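You operate a simulated robot arm through the tools that you are given. There is no shell and no other tool.

You run a simulated two-armed robot. Do the job below in one go: nothing can be reset, and whatever is moved stays where it is left.

TASK
Stop the compressor, switch it off, close bank B and the fill knob, and bleed line 2.
Fine: stop before off, both closed before the bleed; line 2 at zero, bleed closed after.

Only the result counts: the job must be done as asked and must still hold three seconds after the hand-in. Knocking over, shifting, dropping, spilling or breaking anything else fails it.

THE ROBOT
Two 7-joint arms with fingered hands on one trunk that stands fixed in place. Base frame: the origin is at the foot of the trunk, x ahead of it, y to its left, z up. Units: mm, degrees, N and s.
The left shoulder is at [70, 157, 1364], the right one opposite. With the tool pointing down near the work surface each hand reaches from about 100 to 660 mm from the base axis, measured 20 degrees to its own side. Payload 5 kg a hand.
The TCP of each hand is the grasp point between the finger pads, 31 mm short of the fingertips. In the tool frame z runs along the fingers and y along their closing line. The gripper opens to 156 mm; its body begins 88 mm behind the TCP. The gripper is a hand of 4 fingers: y runs from the thumb to the fingers, the wrist lies at [0, 0, -249] in the tool frame, and closing takes about 1.5 s.
Orientation is that of the tool frame in the base frame, as a unit quaternion [x, y, z, w]. With the fingers straight down and closing along the base's y, the tool's x points along the base's -x, its y along +y and its z along -z.

THE INTERFACE
- The arms move only by the tool servo_tool. It takes "left_increments", "right_increments" or both (then of equal length, played together; a hand with none holds still); each is a list of rows, each a list of 7 numbers: the shift along the tool's x, y, z in units of 50 mm (1.0 is 50 mm), then the turn, a rotation vector about the tool's x, y, z in units of 6 degrees (1.0 is 6 degrees), then the finger opening in mm, from 0 to 156. In form: [[x, y, z, wx, wy, wz, fingers], ...]. A call has 1 to 20 rows; each row shifts and turns the commanded pose from where the row before left it, along the tool's axes as they then stand. A call with a number of a shift or a turn outside -1 to 1 is refused whole. Each row takes 0.2 s and may step no farther than 50 mm and 8.6 degrees from the row before; otherwise, or with a gripper value out of range, the whole call is refused. A pose out of reach is approached as far as the arm can. The call stops where the force on the tool passes 90 N (or 10 N more than at its start, if that is more) or the arm is blocked; 0.2 s more then pass. The fingers move at their own pace (about 108 mm/s each) and stop on an object; they squeeze with about 26 N. The grip force told is the motor's: it shows also when the fingers shut on nothing. Time passes only in rows, and 0.2 s behind the last, so rows that do not move let the fingers close. It gives the time, the measured TCP pose, the force on the tool (base axes), the opening and the grip force at its end, in the units of the frame above (readings bear some noise), with the torque about the TCP (base axes, N m) and any sound that the robot's microphone picked up.
- Cameras (640 x 400 px; columns grow to the right, rows downward): "scene" is now at [116.5, 51.8, 1589.5]; the picture's right is [0.62, -0.78, 0.00], its down [-0.47, -0.38, -0.80] and it looks along [0.62, 0.50, -0.60] (base axes); focal length 275 px, centre (320, 200). "left" rides on the left gripper at [-72, 2, -111] in its tool frame; the picture's right is [-0.02, -1.00, 0.00], its down [0.84, -0.02, -0.54] and it looks along [0.54, -0.01, 0.84] (tool axes); focal length 234 px, centre (320, 200). "right" rides on the right gripper at [72, 2, -111] in its tool frame; the picture's right is [-0.02, 1.00, 0.00], its down [-0.84, -0.02, -0.54] and it looks along [-0.54, -0.01, 0.84] (tool axes); focal length 234 px, centre (320, 200). There is no depth. A picture from a camera that has moved, and an enlarged one, comes with that camera's place and axes in the base frame and with its lens.
- snapshot(camera): a new picture of that camera. It takes no simulated time.
- lift_body(by): slides the trunk up (or, below 0, down) by that many mm; the arms and the scene camera ride with it, the base frame stays. It gives what a move gives, with no picture.
- preshape(shape, hand): the hand has 4 fingers and takes this shape, open, in about a second: jaw (thumb against the fingers, like two jaws); tri (thumb and two fingers); tip (a fingertip pinch); poke (one finger out to press); point (the index stretched); flat (the hand flat); cup (the hand cupped); fist (a fist). The gripper value then closes the fingers along that shape, each until it touches; the sizes above hold for jaw. It gives what a move gives, with no picture.
- pan_tilt(pan, tilt): turns the head with the scene camera to pan (to the left, within 86 degrees either way) and tilt (down, from -29 to 69), counted from straight ahead of the robot. It gives what a move gives.
- close_up(camera, box): a new picture of the part [left, top, right, bottom] of that camera's present view, enlarged. It takes no simulated time.
- job_done(): hands the job in; it is judged then, once.

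Nothing tells you positions but the pictures and the camera data. Unless the task says otherwise, let go and move clear before handing in.

The tools are called after "Emit:" by a JSON object that holds its "fn" and its "kwargs". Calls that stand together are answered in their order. servo_tool: Moves the arms, as the interface text tells. Its arguments: {"type":"object","properties":{"left_increments":{"type":"array"},"right_increments":{"type":"array"}},"required":[]} The other tools are called the same way: lift_body (by) moves the trunk up or down; preshape (shape, hand) gives the hand a shape; pan_tilt (pan, tilt) turns the head that bears the scene camera; snapshot (camera) takes a picture; close_up (camera, box) takes an enlarged picture of a part of a camera's view; job_done () hands the job in.

At the start:

```text
t: 0.0
left_tool_pos: [439.7, 558.9, 1381.4]
left_orientation: [0.0, 1.0, 0.0, 0.001]
left_contact_force: [0.2, 0.2, -0.5]
left_torque: [-0.03, 0.0, -0.03]
left_finger_gap: 155.9
left_finger_force: 0.0
left_shape: jaw
right_tool_pos: [598.4, 117.3, 1417.6]
right_orientation: [0.0, 1.0, 0.0, -0.001]
right_contact_force: [0.0, -0.3, 0.0]
right_torque: [-0.01, -0.03, 0.01]
right_finger_gap: 155.9
right_finger_force: 0.1
right_shape: jaw
trunk travel left (down, up): [-750.0, 190.0]
head pan, tilt (commanded): [38.5, 37.2]
```

scene: 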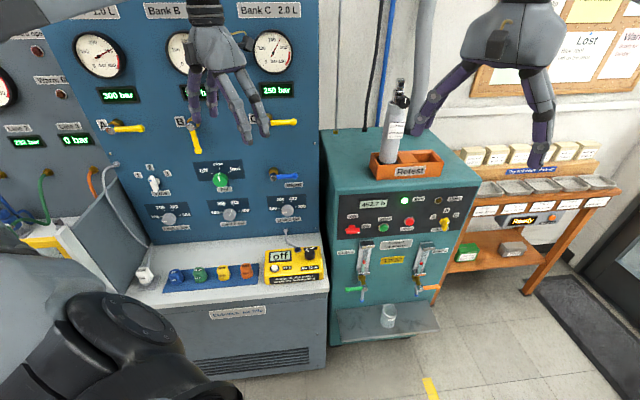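
right: 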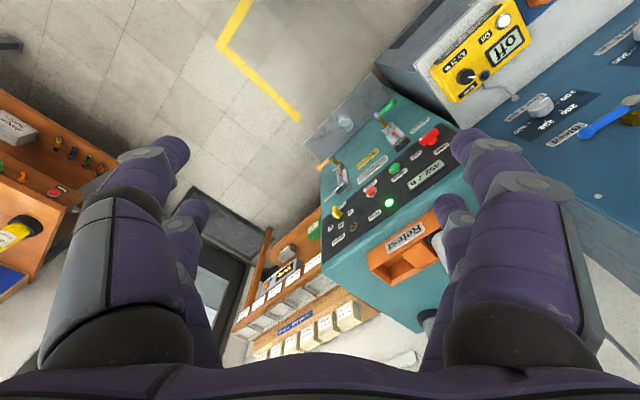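
left: 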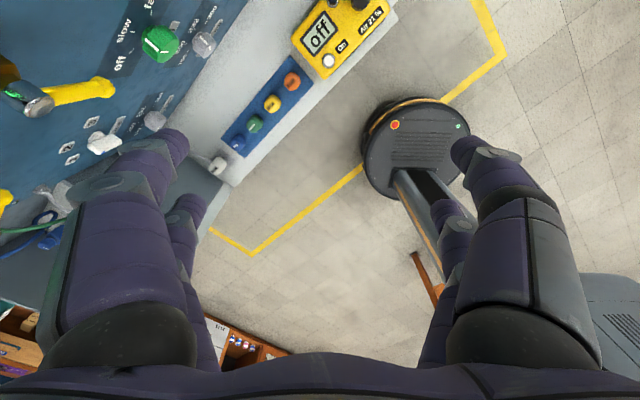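

I see a blue gas-fill panel with gauges, bank valves, a fill knob, and a teal compressor with buttons and drain valves. I'll first look closely at the panel and compressor before moving.

Emit:
{"fn": "close_up", "kwargs": {"camera": "scene", "box": [80, 80, 320, 240]}}

Emit:
{"fn": "close_up", "kwargs": {"camera": "scene", "box": [320, 160, 480, 320]}}

Emit:
{"fn": "close_up", "kwargs": {"camera": "scene", "box": [0, 40, 200, 300]}}

Emit:
{"fn": "close_up", "kwargs": {"camera": "scene", "box": [140, 220, 340, 300]}}

```text
2.50 times, centred on (200, 160) of scene
camera zoom: at [116.5, 51.8, 1589.5], right [0.62, -0.78, 0.0], down [-0.47, -0.38, -0.8], along [0.62, 0.5, -0.6], focal length 687 px, centre (620, 300)
```

zoom: 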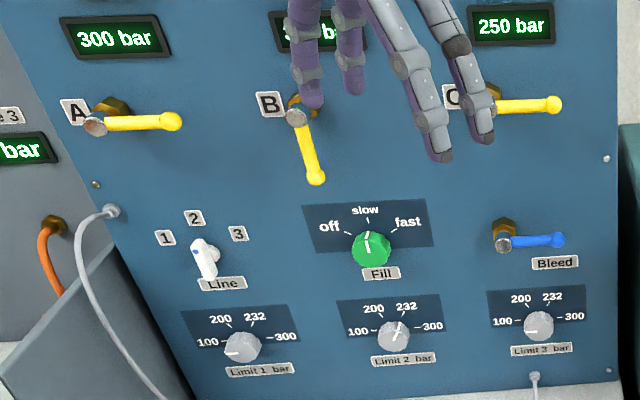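

```text
2.50 times, centred on (400, 240) of scene
camera zoom: at [116.5, 51.8, 1589.5], right [0.62, -0.78, 0.0], down [-0.47, -0.38, -0.8], along [0.62, 0.5, -0.6], focal length 687 px, centre (120, 100)
```

zoom: 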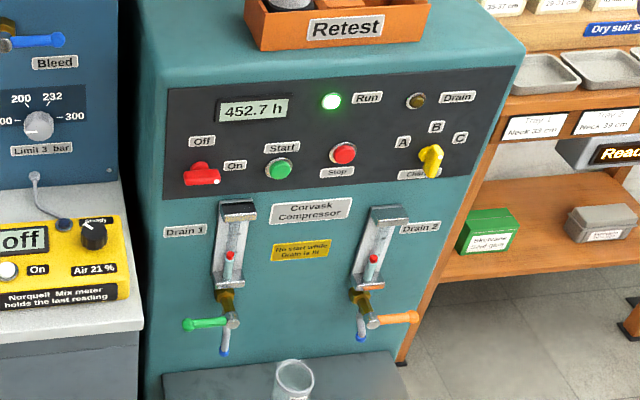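

```text
1.54 times, centred on (100, 170) of scene
camera zoom: at [116.5, 51.8, 1589.5], right [0.62, -0.78, 0.0], down [-0.47, -0.38, -0.8], along [0.62, 0.5, -0.6], focal length 423 px, centre (658, 246)
```

zoom: 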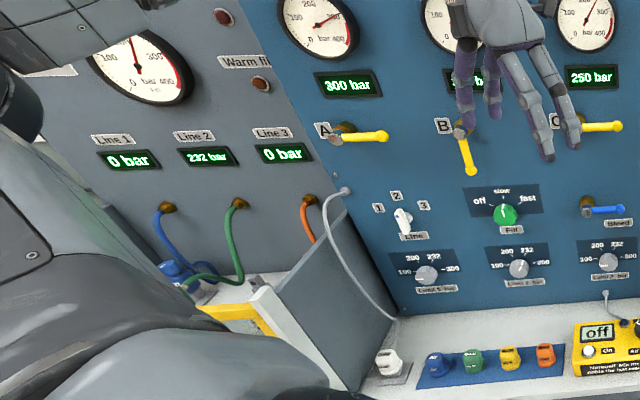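

```text
3.20 times, centred on (240, 260) of scene
camera zoom: at [116.5, 51.8, 1589.5], right [0.62, -0.78, 0.0], down [-0.47, -0.38, -0.8], along [0.62, 0.5, -0.6], focal length 879 px, centre (576, 8)
```

zoom: 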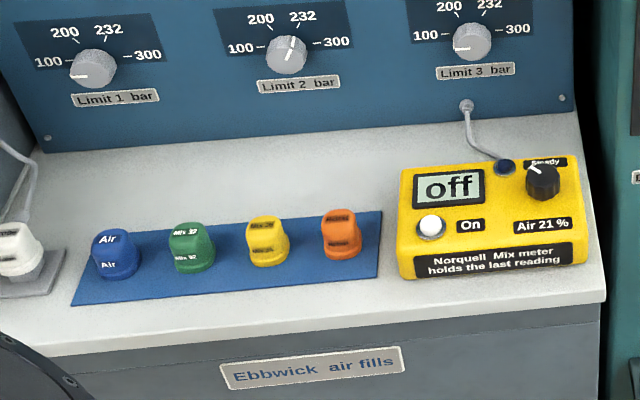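

I'm zooming in on the line selector, bank B lever, fill knob, and the compressor switch to read their current settings.

Emit:
{"fn": "close_up", "kwargs": {"camera": "scene", "box": [130, 150, 210, 200]}}

Emit:
{"fn": "close_up", "kwargs": {"camera": "scene", "box": [190, 150, 310, 225]}}

Emit:
{"fn": "close_up", "kwargs": {"camera": "scene", "box": [335, 185, 465, 250]}}

Emit:
{"fn": "close_up", "kwargs": {"camera": "scene", "box": [0, 80, 110, 150]}}

Emit:
{"fn": "close_up", "kwargs": {"camera": "left", "box": [0, 0, 240, 200]}}

```text
8.00 times, centred on (170, 175) of scene
camera zoom: at [116.5, 51.8, 1589.5], right [0.62, -0.78, 0.0], down [-0.47, -0.38, -0.8], along [0.62, 0.5, -0.6], focal length 2197 px, centre (1520, 400)
```

zoom: 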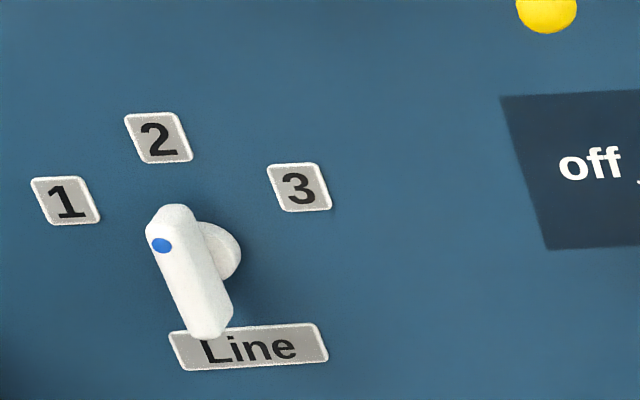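

```text
5.33 times, centred on (250, 188) of scene
camera zoom: at [116.5, 51.8, 1589.5], right [0.62, -0.78, 0.0], down [-0.47, -0.38, -0.8], along [0.62, 0.5, -0.6], focal length 1465 px, centre (693, 267)
```

zoom: 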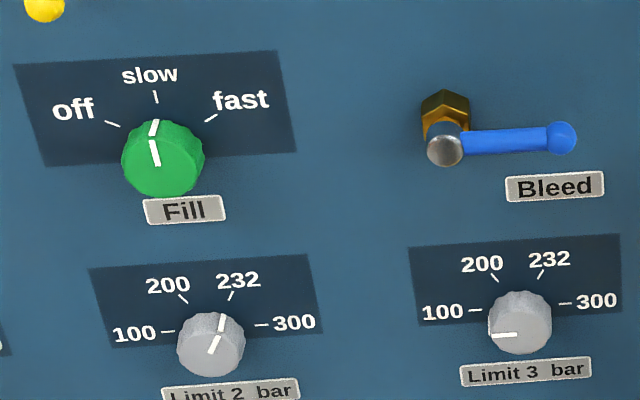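

```text
4.92 times, centred on (400, 218) of scene
camera zoom: at [116.5, 51.8, 1589.5], right [0.62, -0.78, 0.0], down [-0.47, -0.38, -0.8], along [0.62, 0.5, -0.6], focal length 1352 px, centre (-74, 114)
```

zoom: 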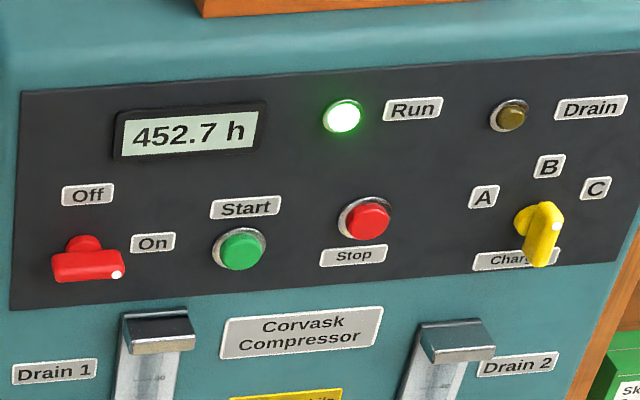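

```text
5.71 times, centred on (55, 115) of scene
camera zoom: at [116.5, 51.8, 1589.5], right [0.62, -0.78, 0.0], down [-0.47, -0.38, -0.8], along [0.62, 0.5, -0.6], focal length 1570 px, centre (1834, 686)
```

zoom: 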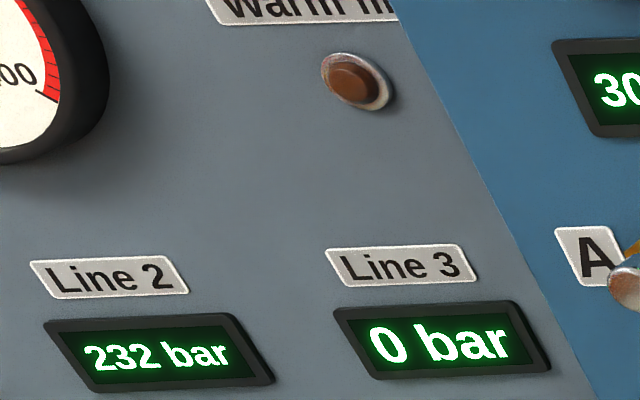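

```text
2.00 times, centred on (120, 100) of left
camera zoom: at [512.1, 562.3, 1493.3], right [0.02, -1.0, 0.0], down [-0.84, -0.02, 0.54], along [-0.54, -0.01, -0.84], focal length 468 px, centre (720, 400)
```

zoom: 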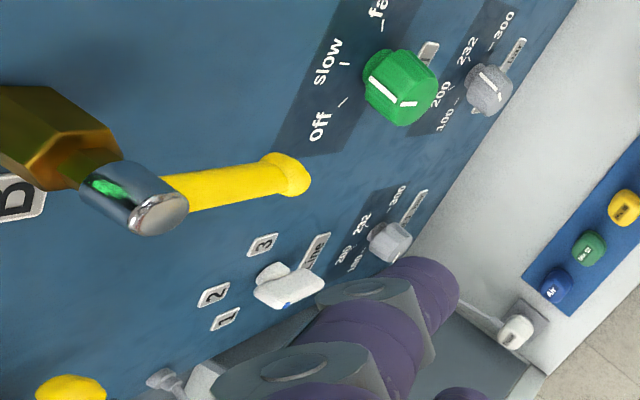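

The line selector's dot points at 2, bank B points down (open), fill is on slow, and the compressor switch is at On with Run lit. I'll take more zooms from the wrist cameras to triangulate positions.

Emit:
{"fn": "close_up", "kwargs": {"camera": "right", "box": [310, 90, 470, 250]}}

Emit:
{"fn": "close_up", "kwargs": {"camera": "right", "box": [480, 0, 640, 160]}}

Emit:
{"fn": "close_up", "kwargs": {"camera": "left", "box": [0, 0, 230, 200]}}

```text
2.50 times, centred on (390, 170) of right
camera zoom: at [527.7, 118.5, 1528.8], right [0.02, 1.0, 0.0], down [0.84, -0.02, 0.54], along [0.54, -0.01, -0.84], focal length 585 px, centre (145, 275)
```

zoom: 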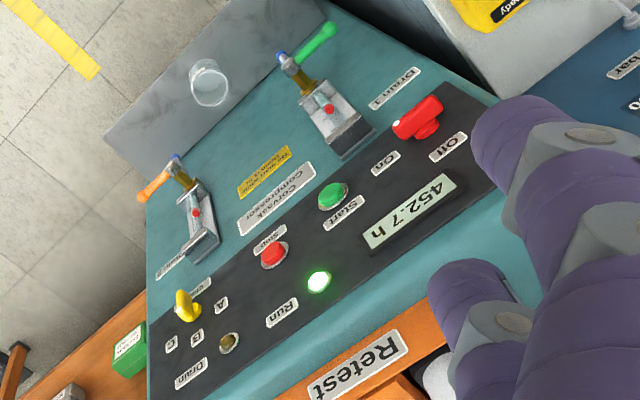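

```text
2.50 times, centred on (560, 80) of right
camera zoom: at [527.7, 118.5, 1528.8], right [0.02, 1.0, 0.0], down [0.84, -0.02, 0.54], along [0.54, -0.01, -0.84], focal length 585 px, centre (-280, 500)
```

zoom: 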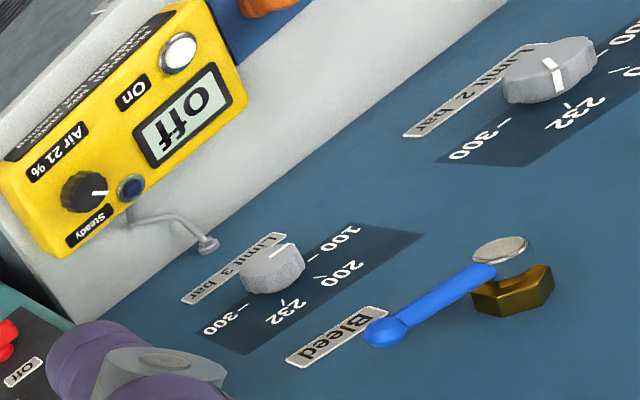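

```text
2.00 times, centred on (115, 100) of left
camera zoom: at [512.1, 562.3, 1493.3], right [0.02, -1.0, 0.0], down [-0.84, -0.02, 0.54], along [-0.54, -0.01, -0.84], focal length 468 px, centre (730, 400)
```

zoom: 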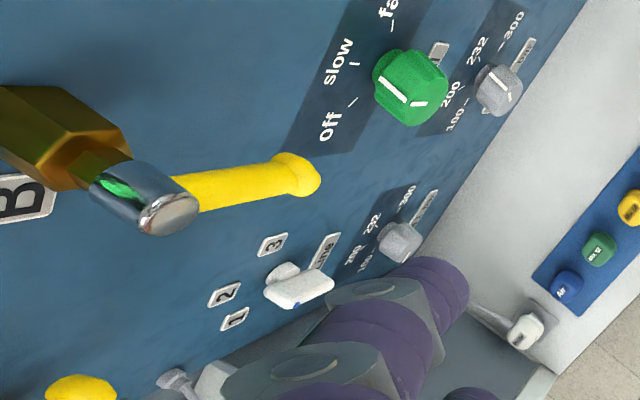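

Rough triangulation puts the bank B hub near (473, 803, 1288), the compressor's Stop near (874, 256, 950) and its red switch near (720, 391, 942). I'll pan the head to see what surrounds the arms before lowering the trunk.

Emit:
{"fn": "pan_tilt", "kwargs": {"pan": 80, "tilt": 45}}

Emit:
{"fn": "snapshot", "kwargs": {"camera": "scene"}}

Emit:
{"fn": "pan_tilt", "kwargs": {"pan": 0, "tilt": 60}}

Emit:
{"fn": "snapshot", "kwargs": {"camera": "scene"}}

Emit:
{"fn": "pan_tilt", "kwargs": {"pan": -60, "tilt": 50}}

Emit:
{"fn": "snapshot", "kwargs": {"camera": "scene"}}

```text
t: 1.1
left_tool_pos: [439.3, 559.8, 1383.3]
left_orientation: [0.0, 1.0, 0.0, 0.0]
left_contact_force: [-0.7, -0.3, 0.0]
left_torque: [0.02, -0.02, 0.0]
left_finger_gap: 155.8
left_finger_force: 0.1
left_shape: jaw
right_tool_pos: [599.1, 117.8, 1418.6]
right_orientation: [-0.001, 1.0, 0.0, 0.0]
right_contact_force: [-0.3, -0.4, 0.0]
right_torque: [0.0, -0.03, -0.01]
right_finger_gap: 155.9
right_finger_force: 0.0
right_shape: jaw
trunk travel left (down, up): [-750.0, 190.0]
head pan, tilt (commanded): [80.0, 45.0]
```

```text
taken
camera scene: at [62.8, 77.7, 1578.1], right [0.98, -0.17, 0.0], down [-0.12, -0.7, -0.71], along [0.12, 0.7, -0.71], focal length 275 px, centre (320, 200)
```

scene: 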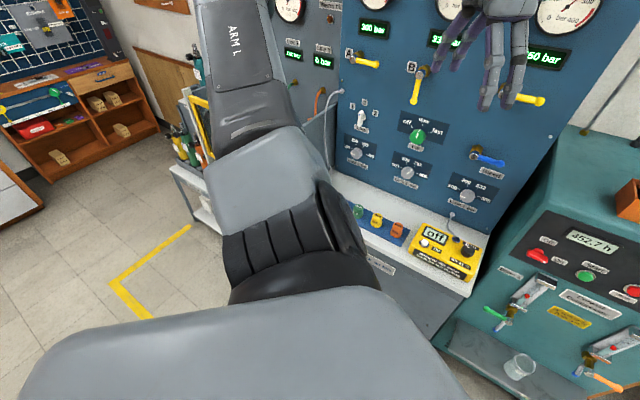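

```text
t: 2.6
left_tool_pos: [440.7, 558.1, 1383.4]
left_orientation: [-0.001, 1.0, 0.0, 0.0]
left_contact_force: [0.4, -0.4, -0.5]
left_torque: [0.01, 0.02, -0.02]
left_finger_gap: 156.0
left_finger_force: 0.0
left_shape: jaw
right_tool_pos: [598.6, 117.6, 1419.0]
right_orientation: [0.0, 1.0, 0.0, 0.0]
right_contact_force: [-1.0, 0.6, -0.5]
right_torque: [-0.01, -0.02, -0.02]
right_finger_gap: 155.9
right_finger_force: 0.0
right_shape: jaw
trunk travel left (down, up): [-750.0, 190.0]
head pan, tilt (commanded): [0.0, 60.0]
```

```text
taken
camera scene: at [115.2, -2.2, 1558.6], right [0.0, -1.0, 0.0], down [-0.87, 0.0, -0.5], along [0.5, 0.0, -0.87], focal length 275 px, centre (320, 200)
```

scene: 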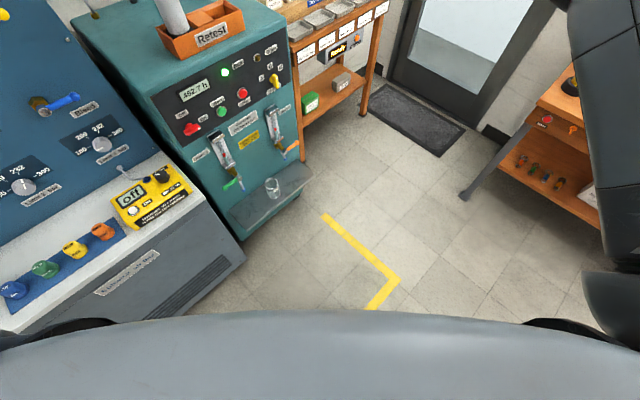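

```text
t: 3.9
left_tool_pos: [439.9, 559.3, 1382.0]
left_orientation: [0.0, 1.0, 0.0, 0.001]
left_contact_force: [0.8, 0.8, -0.2]
left_torque: [-0.02, 0.0, 0.0]
left_finger_gap: 155.8
left_finger_force: 0.0
left_shape: jaw
right_tool_pos: [599.7, 117.0, 1419.0]
right_orientation: [0.0, 1.0, -0.001, 0.0]
right_contact_force: [0.0, 0.3, 0.2]
right_torque: [0.01, 0.02, 0.0]
right_finger_gap: 155.8
right_finger_force: 0.1
right_shape: jaw
trunk travel left (down, up): [-750.0, 190.0]
head pan, tilt (commanded): [-60.0, 50.0]
```

```text
taken
camera scene: at [87.1, -68.9, 1571.2], right [-0.87, -0.5, 0.0], down [-0.38, 0.66, -0.64], along [0.32, -0.56, -0.77], focal length 275 px, centre (320, 200)
```

scene: 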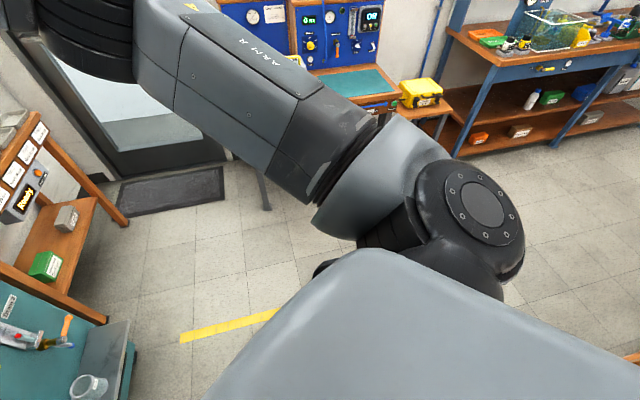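

The right arm has open space around it and the left arm is clear of the counter. I'll lower the trunk 250 mm, which also gives a vertical stereo baseline, then look again from the original head angle.

Emit:
{"fn": "lift_body", "kwargs": {"by": -250}}

Emit:
{"fn": "pan_tilt", "kwargs": {"pan": 38.5, "tilt": 25}}

Emit:
{"fn": "snapshot", "kwargs": {"camera": "scene"}}

Emit:
{"fn": "snapshot", "kwargs": {"camera": "left"}}

Emit:
{"fn": "snapshot", "kwargs": {"camera": "right"}}

```text
t: 6.5
left_tool_pos: [439.1, 558.6, 1132.9]
left_orientation: [0.0, 1.0, 0.0, 0.0]
left_contact_force: [0.2, 0.2, 0.5]
left_torque: [0.04, 0.0, 0.03]
left_finger_gap: 156.2
left_finger_force: 0.1
left_shape: jaw
right_tool_pos: [598.4, 117.0, 1168.8]
right_orientation: [-0.001, 1.0, 0.001, 0.0]
right_contact_force: [-0.4, 0.5, 0.3]
right_torque: [0.01, 0.01, 0.0]
right_finger_gap: 155.7
right_finger_force: 0.1
right_shape: jaw
trunk travel left (down, up): [-500.0, 440.0]
head pan, tilt (commanded): [-60.0, 50.0]
```

```text
t: 8.2
left_tool_pos: [439.8, 559.3, 1132.2]
left_orientation: [0.0, 1.0, -0.001, 0.0]
left_contact_force: [-0.3, -0.1, 0.1]
left_torque: [0.01, -0.01, 0.0]
left_finger_gap: 155.7
left_finger_force: 0.1
left_shape: jaw
right_tool_pos: [599.0, 116.4, 1168.5]
right_orientation: [0.0, 1.0, 0.0, 0.0]
right_contact_force: [-0.1, 0.1, 0.6]
right_torque: [-0.01, -0.03, 0.0]
right_finger_gap: 156.1
right_finger_force: 0.0
right_shape: jaw
trunk travel left (down, up): [-500.0, 440.0]
head pan, tilt (commanded): [38.5, 25.0]
```

```text
taken
camera scene: at [120.7, 54.9, 1358.6], right [0.62, -0.78, 0.0], down [-0.33, -0.26, -0.91], along [0.71, 0.56, -0.42], focal length 275 px, centre (320, 200)
```

scene: 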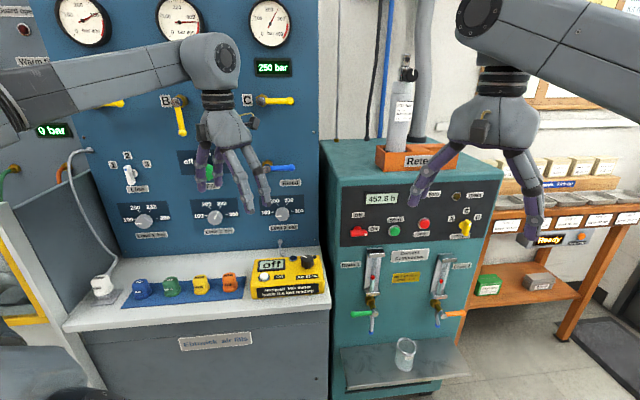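

```text
taken
camera left: at [512.1, 562.2, 1243.3], right [0.02, -1.0, 0.0], down [-0.84, -0.02, 0.54], along [-0.54, -0.01, -0.84], focal length 234 px, centre (320, 200)
```

left: 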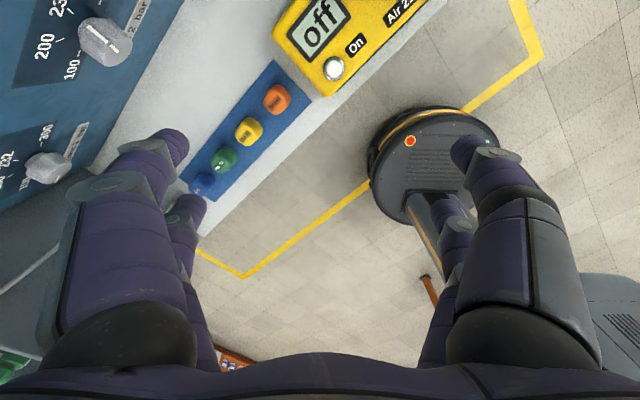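

```text
taken
camera right: at [527.7, 118.4, 1278.8], right [0.02, 1.0, 0.0], down [0.84, -0.02, 0.54], along [0.54, -0.01, -0.84], focal length 234 px, centre (320, 200)
```

right: 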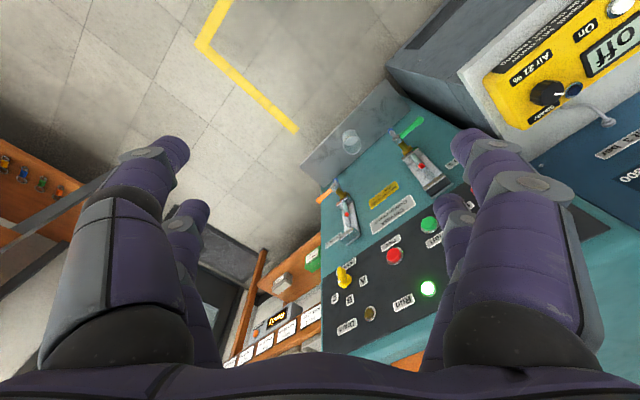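

The trunk is down and clear. Now zooming from this lower viewpoint to triangulate the control positions against the earlier pictures.

Emit:
{"fn": "close_up", "kwargs": {"camera": "scene", "box": [335, 180, 495, 280]}}

Emit:
{"fn": "close_up", "kwargs": {"camera": "scene", "box": [100, 80, 320, 217]}}

Emit:
{"fn": "close_up", "kwargs": {"camera": "scene", "box": [100, 180, 330, 320]}}

```text
4.00 times, centred on (415, 230) of scene
camera zoom: at [120.7, 54.9, 1358.6], right [0.62, -0.78, 0.0], down [-0.33, -0.26, -0.91], along [0.71, 0.56, -0.42], focal length 1099 px, centre (-60, 80)
```

zoom: 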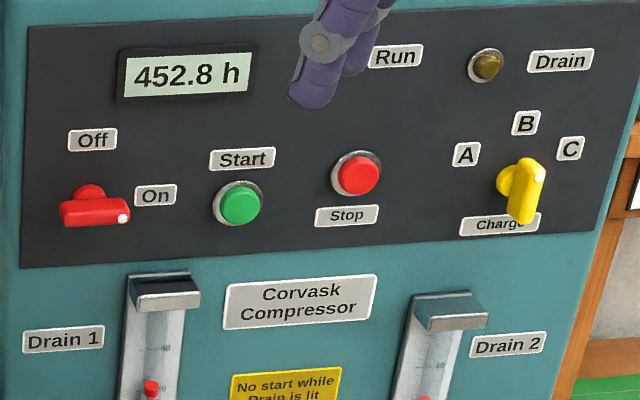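

```text
2.91 times, centred on (210, 148) of scene
camera zoom: at [120.7, 54.9, 1358.6], right [0.62, -0.78, 0.0], down [-0.33, -0.26, -0.91], along [0.71, 0.56, -0.42], focal length 799 px, centre (640, 350)
```

zoom: 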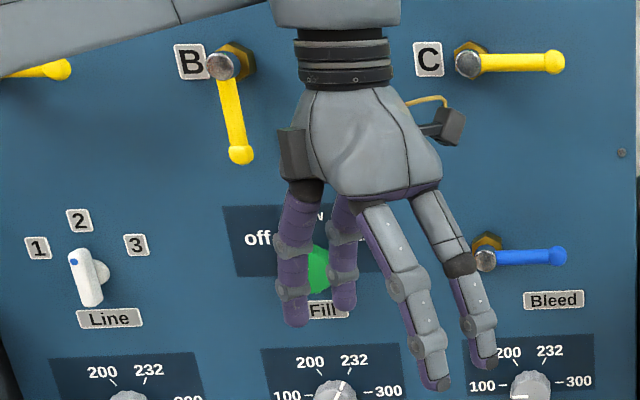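

```text
2.78 times, centred on (215, 250) of scene
camera zoom: at [120.7, 54.9, 1358.6], right [0.62, -0.78, 0.0], down [-0.33, -0.26, -0.91], along [0.71, 0.56, -0.42], focal length 764 px, centre (612, 61)
```

zoom: 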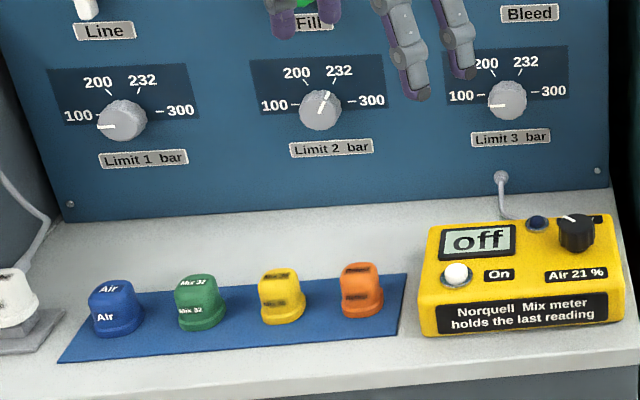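

Triangulated: both faces run along (0.707,-0.707). Stop is at about (880,256,944), the red switch axis at about (735,404,936), the B lever hub at (467,790,1290), the bleed hub at (622,651,1100) and the fill knob at (503,776,1098). I'll shape the right hand to poke and turn it to face the compressor.

Emit:
{"fn": "preshape", "kwargs": {"hand": "right", "shape": "poke"}}

Emit:
{"fn": "snapshot", "kwargs": {"camera": "right"}}

Emit:
{"fn": "snapshot", "kwargs": {"camera": "scene"}}

```text
t: 9.1
left_tool_pos: [439.2, 559.6, 1133.2]
left_orientation: [0.0, 1.0, 0.0, 0.0]
left_contact_force: [-0.4, 1.0, -0.5]
left_torque: [0.01, 0.01, 0.0]
left_finger_gap: 155.7
left_finger_force: 0.1
left_shape: jaw
right_tool_pos: [599.1, 115.8, 1168.3]
right_orientation: [0.0, 1.0, 0.0, 0.0]
right_contact_force: [0.6, 0.5, 0.1]
right_torque: [0.02, 0.01, 0.03]
right_finger_gap: 0.0
right_finger_force: 0.1
right_shape: poke
trunk travel left (down, up): [-500.0, 440.0]
head pan, tilt (commanded): [38.5, 25.0]
```

```text
taken
camera right: at [527.7, 118.4, 1278.8], right [0.02, 1.0, 0.0], down [0.84, -0.02, 0.54], along [0.54, -0.01, -0.84], focal length 234 px, centre (320, 200)
```

right: 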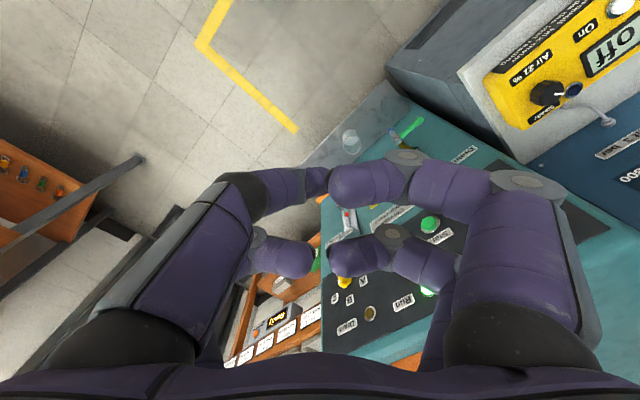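

```text
taken
camera scene: at [120.6, 55.0, 1358.6], right [0.62, -0.78, 0.0], down [-0.33, -0.26, -0.91], along [0.71, 0.56, -0.42], focal length 275 px, centre (320, 200)
```

scene: 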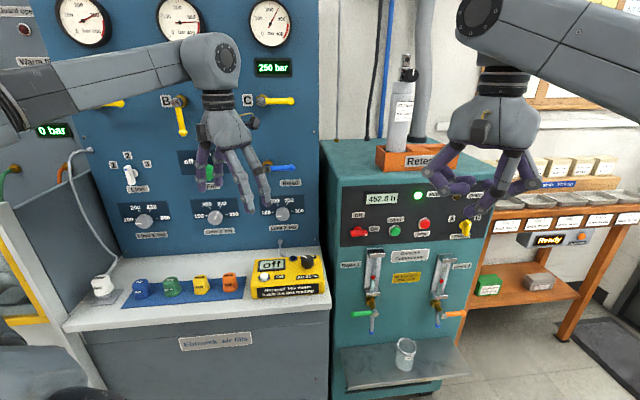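

The poke shape looks like it is still forming, so I'll let a moment pass and test what the opening value does in this shape, in free space.

Emit:
{"fn": "servo_tool", "kwargs": {"right_increments": [[0, 0, 0, 0, 0, 0, 156], [0, 0, 0, 0, 0, 0, 156], [0, 0, 0, 0, 0, 0, 156], [0, 0, 0, 0, 0, 0, 156], [0, 0, 0, 0, 0, 0, 156]]}}

Emit:
{"fn": "snapshot", "kwargs": {"camera": "right"}}

Emit:
{"fn": "close_up", "kwargs": {"camera": "scene", "box": [420, 80, 560, 230]}}

Emit:
{"fn": "servo_tool", "kwargs": {"right_increments": [[0, 0, 0, 0, 0, 0, 0], [0, 0, 0, 0, 0, 0, 0], [0, 0, 0, 0, 0, 0, 0], [0, 0, 0, 0, 0, 0, 0], [0, 0, 0, 0, 0, 0, 0]]}}

Emit:
{"fn": "snapshot", "kwargs": {"camera": "right"}}

Emit:
{"fn": "close_up", "kwargs": {"camera": "scene", "box": [420, 80, 560, 230]}}

```text
t: 10.3
left_tool_pos: [439.2, 558.7, 1132.0]
left_orientation: [0.0, 1.0, 0.0, 0.0]
left_contact_force: [-0.7, 0.0, 0.6]
left_torque: [-0.02, 0.03, 0.0]
left_finger_gap: 156.0
left_finger_force: 0.1
left_shape: jaw
right_tool_pos: [600.5, 116.1, 1167.8]
right_orientation: [0.0, 1.0, -0.001, 0.0]
right_contact_force: [0.9, -0.4, -0.6]
right_torque: [-0.01, 0.01, 0.01]
right_finger_gap: 0.0
right_finger_force: 0.1
right_shape: poke
trunk travel left (down, up): [-500.0, 440.0]
head pan, tilt (commanded): [38.5, 25.0]
```

```text
taken
camera right: at [527.7, 118.4, 1278.8], right [0.02, 1.0, 0.0], down [0.84, -0.02, 0.54], along [0.54, -0.01, -0.84], focal length 234 px, centre (320, 200)
```

right: 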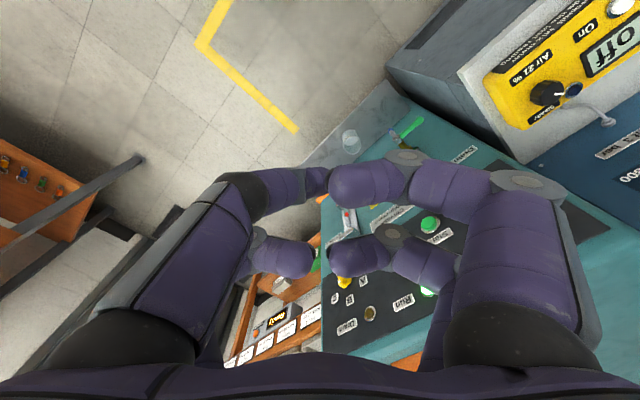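

```text
2.67 times, centred on (490, 155) of scene
camera zoom: at [120.6, 55.0, 1358.6], right [0.62, -0.78, 0.0], down [-0.33, -0.26, -0.91], along [0.71, 0.56, -0.42], focal length 732 px, centre (-133, 320)
```

zoom: 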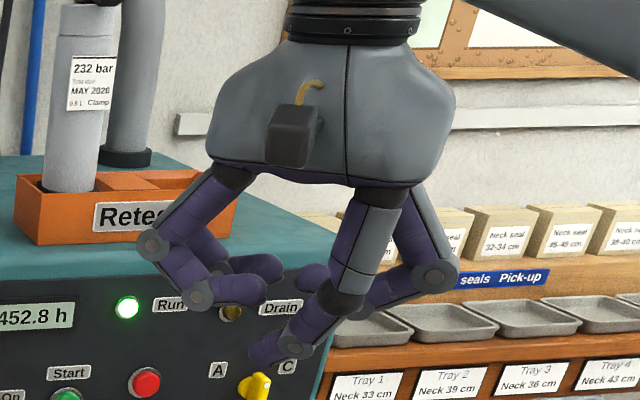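

```text
t: 11.5
left_tool_pos: [440.2, 559.3, 1131.9]
left_orientation: [0.0, 1.0, 0.0, 0.0]
left_contact_force: [0.1, 0.0, 1.0]
left_torque: [0.0, 0.0, 0.02]
left_finger_gap: 155.8
left_finger_force: 0.1
left_shape: jaw
right_tool_pos: [599.7, 115.8, 1167.2]
right_orientation: [-0.001, 1.0, 0.0, 0.0]
right_contact_force: [0.3, -0.3, -0.2]
right_torque: [0.0, 0.01, 0.0]
right_finger_gap: 0.0
right_finger_force: 0.1
right_shape: poke
trunk travel left (down, up): [-500.0, 440.0]
head pan, tilt (commanded): [38.5, 25.0]
```

```text
taken
camera right: at [527.7, 118.4, 1278.8], right [0.02, 1.0, 0.0], down [0.84, -0.02, 0.54], along [0.54, -0.01, -0.84], focal length 234 px, centre (320, 200)
```

right: 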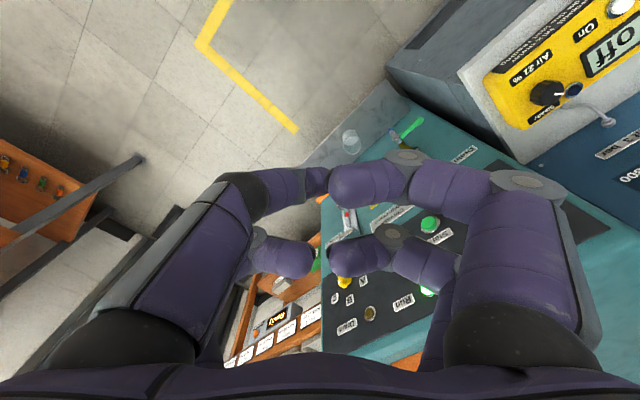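

```text
2.67 times, centred on (490, 155) of scene
camera zoom: at [120.6, 55.0, 1358.6], right [0.62, -0.78, 0.0], down [-0.33, -0.26, -0.91], along [0.71, 0.56, -0.42], focal length 732 px, centre (-133, 320)
```

zoom: 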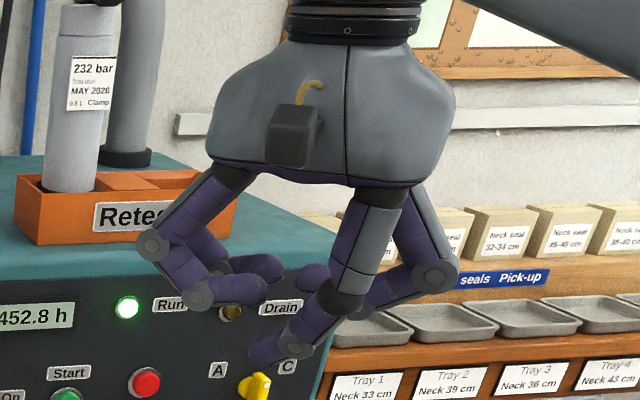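

The poke fingertip sits close to the tool axis but the other knuckles are close behind it. I'll check the "point" shape too, since a longer stretched finger would clear neighbours better.

Emit:
{"fn": "preshape", "kwargs": {"hand": "right", "shape": "point"}}

Emit:
{"fn": "servo_tool", "kwargs": {"right_increments": [[0, 0, 0, 0, 0, 0, 0], [0, 0, 0, 0, 0, 0, 0], [0, 0, 0, 0, 0, 0, 0]]}}

Emit:
{"fn": "snapshot", "kwargs": {"camera": "right"}}

Emit:
{"fn": "close_up", "kwargs": {"camera": "scene", "box": [420, 80, 560, 230]}}

```text
t: 12.4
left_tool_pos: [438.8, 560.2, 1132.0]
left_orientation: [0.0, 1.0, 0.0, 0.0]
left_contact_force: [-0.2, -0.2, 0.0]
left_torque: [-0.01, 0.01, -0.01]
left_finger_gap: 155.9
left_finger_force: 0.1
left_shape: jaw
right_tool_pos: [598.7, 116.7, 1167.6]
right_orientation: [0.0, 1.0, 0.0, 0.001]
right_contact_force: [-0.1, -0.5, 0.4]
right_torque: [-0.01, 0.01, 0.0]
right_finger_gap: 0.0
right_finger_force: 0.0
right_shape: point
trunk travel left (down, up): [-500.0, 440.0]
head pan, tilt (commanded): [38.5, 25.0]
```

```text
t: 13.2
left_tool_pos: [438.4, 560.0, 1131.7]
left_orientation: [0.0, 1.0, -0.001, 0.0]
left_contact_force: [-0.9, 0.9, 0.1]
left_torque: [0.03, 0.0, 0.02]
left_finger_gap: 155.9
left_finger_force: 0.1
left_shape: jaw
right_tool_pos: [599.4, 116.7, 1168.1]
right_orientation: [0.0, 1.0, 0.0, 0.0]
right_contact_force: [-0.6, -0.6, 0.0]
right_torque: [0.0, 0.03, 0.03]
right_finger_gap: 0.2
right_finger_force: 0.1
right_shape: point
trunk travel left (down, up): [-500.0, 440.0]
head pan, tilt (commanded): [38.5, 25.0]
```

```text
taken
camera right: at [527.7, 118.4, 1278.8], right [0.02, 1.0, 0.0], down [0.84, -0.02, 0.54], along [0.54, -0.01, -0.84], focal length 234 px, centre (320, 200)
```

right: 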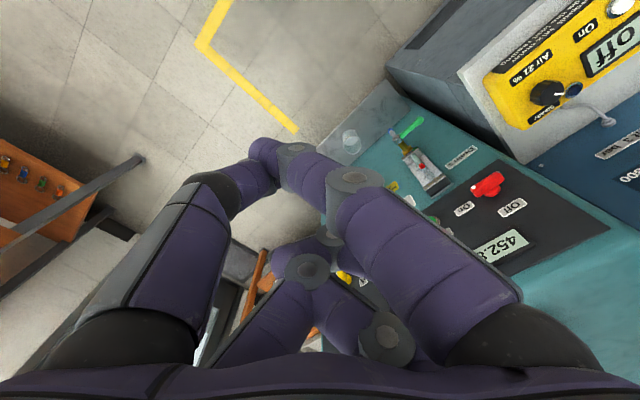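

```text
2.67 times, centred on (490, 155) of scene
camera zoom: at [120.6, 55.0, 1358.6], right [0.62, -0.78, 0.0], down [-0.33, -0.26, -0.91], along [0.71, 0.56, -0.42], focal length 732 px, centre (-133, 320)
```

zoom: 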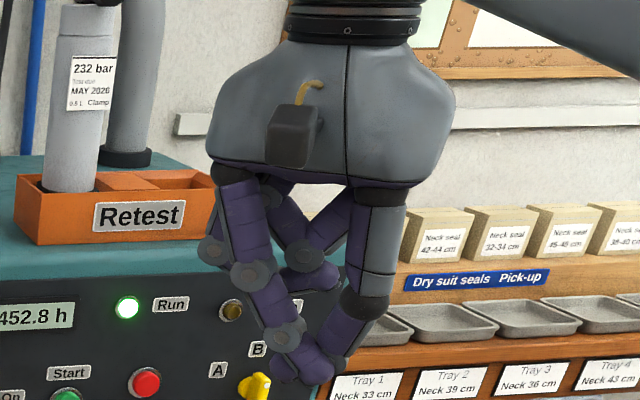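

With value 0 the point shape closed up; I'll open it to see the stretched index.

Emit:
{"fn": "servo_tool", "kwargs": {"right_increments": [[0, 0, 0, 0, 0, 0, 156], [0, 0, 0, 0, 0, 0, 156], [0, 0, 0, 0, 0, 0, 156], [0, 0, 0, 0, 0, 0, 156], [0, 0, 0, 0, 0, 0, 156], [0, 0, 0, 0, 0, 0, 156]]}}

Emit:
{"fn": "snapshot", "kwargs": {"camera": "right"}}

Emit:
{"fn": "close_up", "kwargs": {"camera": "scene", "box": [420, 80, 560, 230]}}

```text
t: 14.6
left_tool_pos: [440.7, 559.6, 1131.6]
left_orientation: [0.001, 1.0, 0.0, 0.0]
left_contact_force: [0.0, 0.1, -0.3]
left_torque: [0.02, -0.02, 0.01]
left_finger_gap: 155.9
left_finger_force: 0.1
left_shape: jaw
right_tool_pos: [600.0, 116.3, 1169.2]
right_orientation: [0.0, 1.0, 0.001, 0.0]
right_contact_force: [-0.6, 0.1, 0.5]
right_torque: [0.01, 0.0, -0.04]
right_finger_gap: 0.0
right_finger_force: 0.0
right_shape: point
trunk travel left (down, up): [-500.0, 440.0]
head pan, tilt (commanded): [38.5, 25.0]
```

```text
taken
camera right: at [527.7, 118.4, 1278.8], right [0.02, 1.0, 0.0], down [0.84, -0.02, 0.54], along [0.54, -0.01, -0.84], focal length 234 px, centre (320, 200)
```

right: 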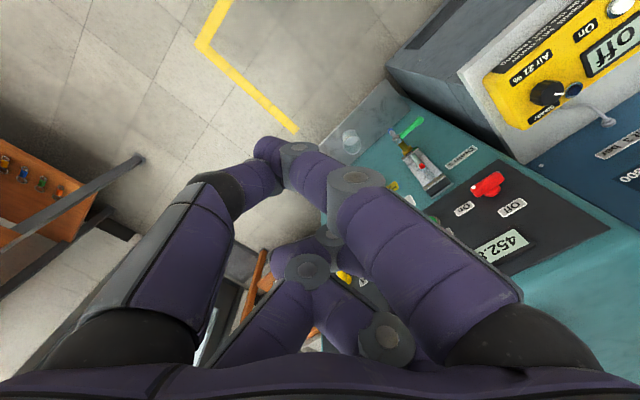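

```text
2.67 times, centred on (490, 155) of scene
camera zoom: at [120.6, 55.0, 1358.6], right [0.62, -0.78, 0.0], down [-0.33, -0.26, -0.91], along [0.71, 0.56, -0.42], focal length 732 px, centre (-133, 320)
```

zoom: 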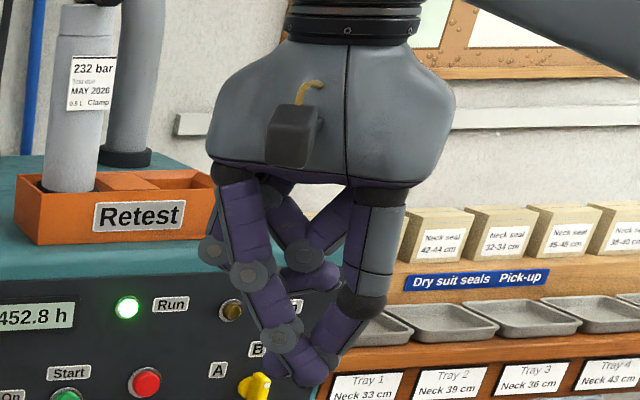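

The "point" beak is off the axis. I'll also check the fingertip-pinch shape, which may serve both for pressing and for turning the switch.

Emit:
{"fn": "preshape", "kwargs": {"hand": "right", "shape": "tip"}}

Emit:
{"fn": "servo_tool", "kwargs": {"right_increments": [[0, 0, 0, 0, 0, 0, 156], [0, 0, 0, 0, 0, 0, 156], [0, 0, 0, 0, 0, 0, 156]]}}

Emit:
{"fn": "snapshot", "kwargs": {"camera": "right"}}

Emit:
{"fn": "close_up", "kwargs": {"camera": "scene", "box": [420, 80, 560, 230]}}

Emit:
{"fn": "servo_tool", "kwargs": {"right_increments": [[0, 0, 0, 0, 0, 0, 0], [0, 0, 0, 0, 0, 0, 0], [0, 0, 0, 0, 0, 0, 0], [0, 0, 0, 0, 0, 0, 0], [0, 0, 0, 0, 0, 0, 0], [0, 0, 0, 0, 0, 0, 0], [0, 0, 0, 0, 0, 0, 0]]}}

Emit:
{"fn": "snapshot", "kwargs": {"camera": "right"}}

Emit:
{"fn": "close_up", "kwargs": {"camera": "scene", "box": [420, 80, 560, 230]}}

```text
t: 15.5
left_tool_pos: [439.1, 558.1, 1132.7]
left_orientation: [0.0, 1.0, 0.0, 0.001]
left_contact_force: [0.1, 0.2, -0.3]
left_torque: [-0.01, 0.04, 0.03]
left_finger_gap: 156.0
left_finger_force: 0.0
left_shape: jaw
right_tool_pos: [599.5, 116.9, 1168.3]
right_orientation: [0.0, 1.0, 0.0, -0.001]
right_contact_force: [0.2, -0.3, 0.8]
right_torque: [0.03, -0.03, -0.02]
right_finger_gap: 155.7
right_finger_force: 0.1
right_shape: tip
trunk travel left (down, up): [-500.0, 440.0]
head pan, tilt (commanded): [38.5, 25.0]
```

```text
t: 16.3
left_tool_pos: [438.4, 559.0, 1132.6]
left_orientation: [0.0, 1.0, 0.0, 0.0]
left_contact_force: [0.0, 0.1, 0.2]
left_torque: [-0.01, -0.01, -0.01]
left_finger_gap: 156.0
left_finger_force: 0.0
left_shape: jaw
right_tool_pos: [598.4, 116.0, 1168.7]
right_orientation: [0.0, 1.0, -0.001, 0.0]
right_contact_force: [-0.3, -0.5, -0.8]
right_torque: [0.0, 0.01, -0.01]
right_finger_gap: 155.6
right_finger_force: 0.1
right_shape: tip
trunk travel left (down, up): [-500.0, 440.0]
head pan, tilt (commanded): [38.5, 25.0]
```

```text
taken
camera right: at [527.7, 118.4, 1278.8], right [0.02, 1.0, 0.0], down [0.84, -0.02, 0.54], along [0.54, -0.01, -0.84], focal length 234 px, centre (320, 200)
```

right: 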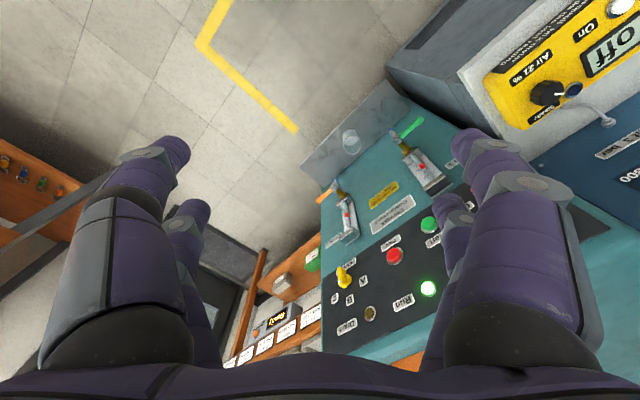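

```text
2.67 times, centred on (490, 155) of scene
camera zoom: at [120.6, 55.0, 1358.6], right [0.62, -0.78, 0.0], down [-0.33, -0.26, -0.91], along [0.71, 0.56, -0.42], focal length 732 px, centre (-133, 320)
```

zoom: 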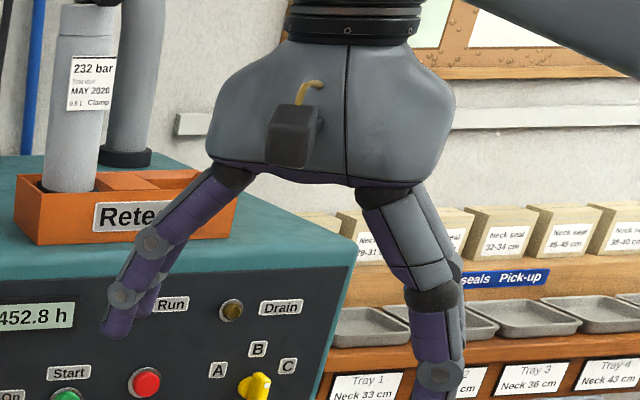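

```text
t: 17.9
left_tool_pos: [438.8, 559.2, 1132.1]
left_orientation: [0.0, 1.0, 0.0, 0.0]
left_contact_force: [0.6, 0.8, -0.5]
left_torque: [0.02, -0.02, 0.02]
left_finger_gap: 156.0
left_finger_force: 0.2
left_shape: jaw
right_tool_pos: [599.4, 116.2, 1168.9]
right_orientation: [0.0, 1.0, 0.0, 0.001]
right_contact_force: [0.0, 0.2, 0.4]
right_torque: [0.02, 0.0, 0.03]
right_finger_gap: 0.1
right_finger_force: 25.1
right_shape: tip
trunk travel left (down, up): [-500.0, 440.0]
head pan, tilt (commanded): [38.5, 25.0]
```

```text
taken
camera right: at [527.7, 118.4, 1278.8], right [0.02, 1.0, 0.0], down [0.84, -0.02, 0.54], along [0.54, -0.01, -0.84], focal length 234 px, centre (320, 200)
```

right: 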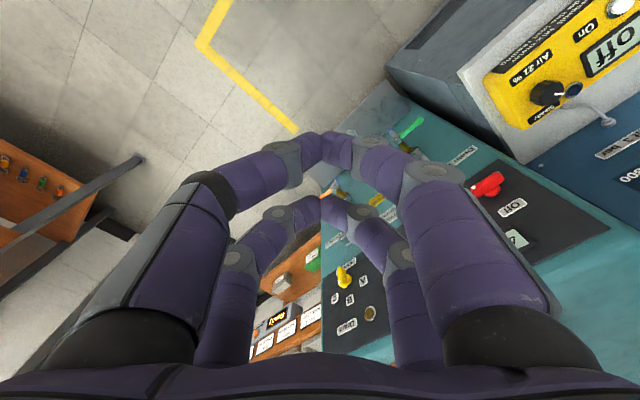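

```text
2.67 times, centred on (490, 155) of scene
camera zoom: at [120.6, 55.0, 1358.6], right [0.62, -0.78, 0.0], down [-0.33, -0.26, -0.91], along [0.71, 0.56, -0.42], focal length 732 px, centre (-133, 320)
```

zoom: 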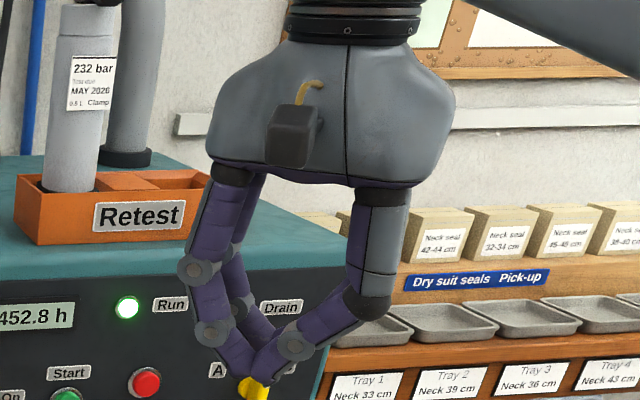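

Closed tip/jaw makes two finger pairs at about ±26 mm in tool x, while poke puts one finger on the axis. I'll use poke for Stop; first I turn the right hand to point horizontally at the compressor face.

Emit:
{"fn": "preshape", "kwargs": {"hand": "right", "shape": "poke"}}

Emit:
{"fn": "servo_tool", "kwargs": {"right_increments": [[0, 0, 0.2, 0, -1, 0, 0], [0, 0, 0.2, 0, -1, 0, 0], [0, 0, 0.2, 0, -1, 0, 0], [0, 0, 0.2, 0, -1, 0, 0], [0, 0, 0.2, 0, -1, 0, 0], [0, 0, 0.2, 0, -1, 0, 0], [0, 0, 0.2, 0, -1, 0, 0], [0, 0, 0.2, 0, -1, 0, 0], [0, 0, 0.2, 0, -1, 0, 0], [0, 0, 0.2, 0, -1, 0, 0], [0, 0, 0.2, 0, -1, 0, 0], [0, 0, 0.2, 0, -1, 0, 0], [0, 0, 0.2, 0, -1, 0, 0], [0, 0, 0.2, 0, -1, 0, 0], [0, 0, 0.2, 0, -1, 0, 0]]}}

Emit:
{"fn": "snapshot", "kwargs": {"camera": "scene"}}

Emit:
{"fn": "snapshot", "kwargs": {"camera": "right"}}

```text
t: 18.8
left_tool_pos: [438.4, 560.0, 1132.1]
left_orientation: [0.0, 1.0, 0.0, 0.0]
left_contact_force: [0.3, 0.7, -0.5]
left_torque: [-0.03, 0.01, 0.01]
left_finger_gap: 156.1
left_finger_force: 0.0
left_shape: jaw
right_tool_pos: [600.0, 116.8, 1168.0]
right_orientation: [0.0, 1.0, -0.001, 0.0]
right_contact_force: [0.2, -0.3, 0.2]
right_torque: [-0.01, -0.03, 0.0]
right_finger_gap: 0.0
right_finger_force: 0.0
right_shape: poke
trunk travel left (down, up): [-500.0, 440.0]
head pan, tilt (commanded): [38.5, 25.0]
```

```text
t: 22.0
left_tool_pos: [440.0, 558.8, 1131.9]
left_orientation: [0.0, 1.0, 0.0, 0.0]
left_contact_force: [-0.5, 0.2, -0.3]
left_torque: [0.0, 0.01, 0.01]
left_finger_gap: 155.8
left_finger_force: 0.1
left_shape: jaw
right_tool_pos: [689.8, 115.6, 1067.8]
right_orientation: [0.0, 0.707, 0.0, 0.707]
right_contact_force: [1.3, -0.5, -0.1]
right_torque: [-0.06, 0.01, 0.0]
right_finger_gap: 0.0
right_finger_force: 0.1
right_shape: poke
trunk travel left (down, up): [-500.0, 440.0]
head pan, tilt (commanded): [38.5, 25.0]
```

```text
taken
camera scene: at [121.2, 54.9, 1358.6], right [0.62, -0.78, 0.0], down [-0.33, -0.26, -0.91], along [0.71, 0.56, -0.42], focal length 275 px, centre (320, 200)
```

scene: 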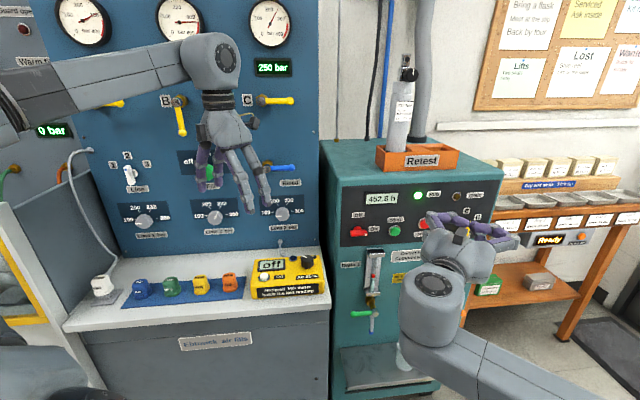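

```text
taken
camera right: at [578.7, 117.6, 995.3], right [0.0, 1.0, 0.02], down [-0.55, -0.02, 0.84], along [0.84, -0.01, 0.55], focal length 234 px, centre (320, 200)
```

right: 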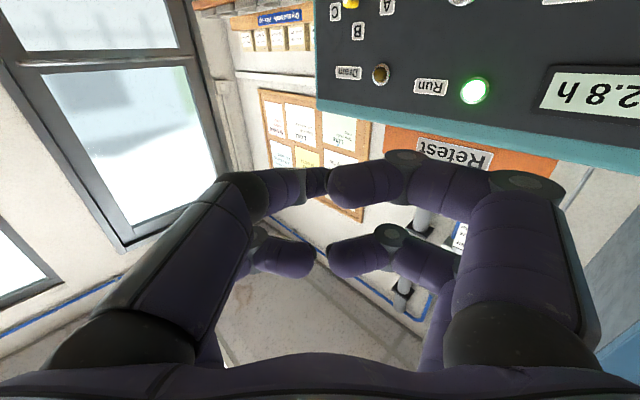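

The turn worked. Now I yaw 45° to face the compressor and move to about 60 mm in front of Stop, then check visually.

Emit:
{"fn": "servo_tool", "kwargs": {"right_increments": [[0, 0, 0, -1, 0, 0, 0], [0, 0, 0, -1, 0, 0, 0], [0, 0, 0, -1, 0, 0, 0], [0, 0, 0, -1, 0, 0, 0], [0, 0, 0, -1, 0, 0, 0], [0, 0, 0, -1, 0, 0, 0], [0, 0, 0, -1, 0, 0, 0], [0, 0, 0, -0.5, 0, 0, 0], [0.5, -0.14, 0, 0, 0, 0, 0], [0.5, -0.14, 0, 0, 0, 0, 0], [0.5, -0.14, 0, 0, 0, 0, 0], [0.5, -0.14, 0.4, 0, 0, 0, 0], [0.48, -0.14, 0.4, 0, 0, 0, 0], [0, 0, 0.4, 0, 0, 0, 0], [0, 0, 0.4, 0, 0, 0, 0]]}}

Emit:
{"fn": "snapshot", "kwargs": {"camera": "scene"}}

Emit:
{"fn": "snapshot", "kwargs": {"camera": "right"}}

```text
t: 25.2
left_tool_pos: [440.9, 559.2, 1132.1]
left_orientation: [0.0, 1.0, 0.0, 0.0]
left_contact_force: [-0.2, -0.2, -0.2]
left_torque: [-0.04, 0.02, -0.01]
left_finger_gap: 156.0
left_finger_force: 0.2
left_shape: jaw
right_tool_pos: [773.6, 147.6, 943.2]
right_orientation: [-0.271, 0.654, 0.269, 0.653]
right_contact_force: [-0.6, -0.1, -1.3]
right_torque: [0.0, -0.03, -0.01]
right_finger_gap: 0.1
right_finger_force: 0.0
right_shape: poke
trunk travel left (down, up): [-500.0, 440.0]
head pan, tilt (commanded): [38.5, 25.0]
```

```text
taken
camera scene: at [121.1, 55.6, 1358.5], right [0.62, -0.78, 0.0], down [-0.33, -0.26, -0.91], along [0.71, 0.56, -0.42], focal length 275 px, centre (320, 200)
```

scene: 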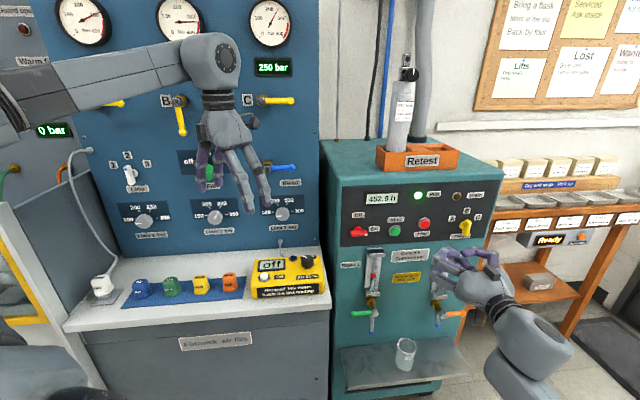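

```text
taken
camera right: at [693.4, 70.9, 869.8], right [-0.71, 0.71, 0.02], down [-0.37, -0.4, 0.84], along [0.6, 0.58, 0.54], focal length 234 px, centre (320, 200)
```

right: 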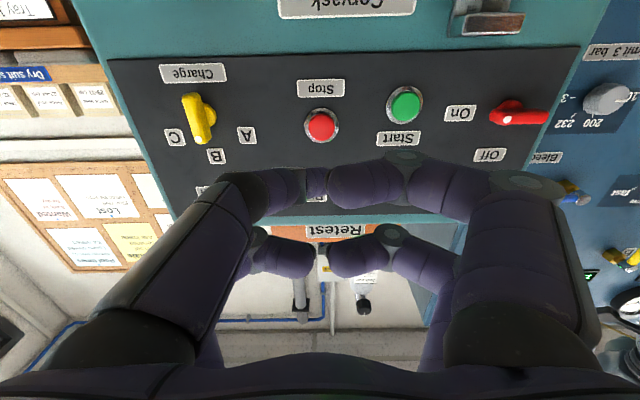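

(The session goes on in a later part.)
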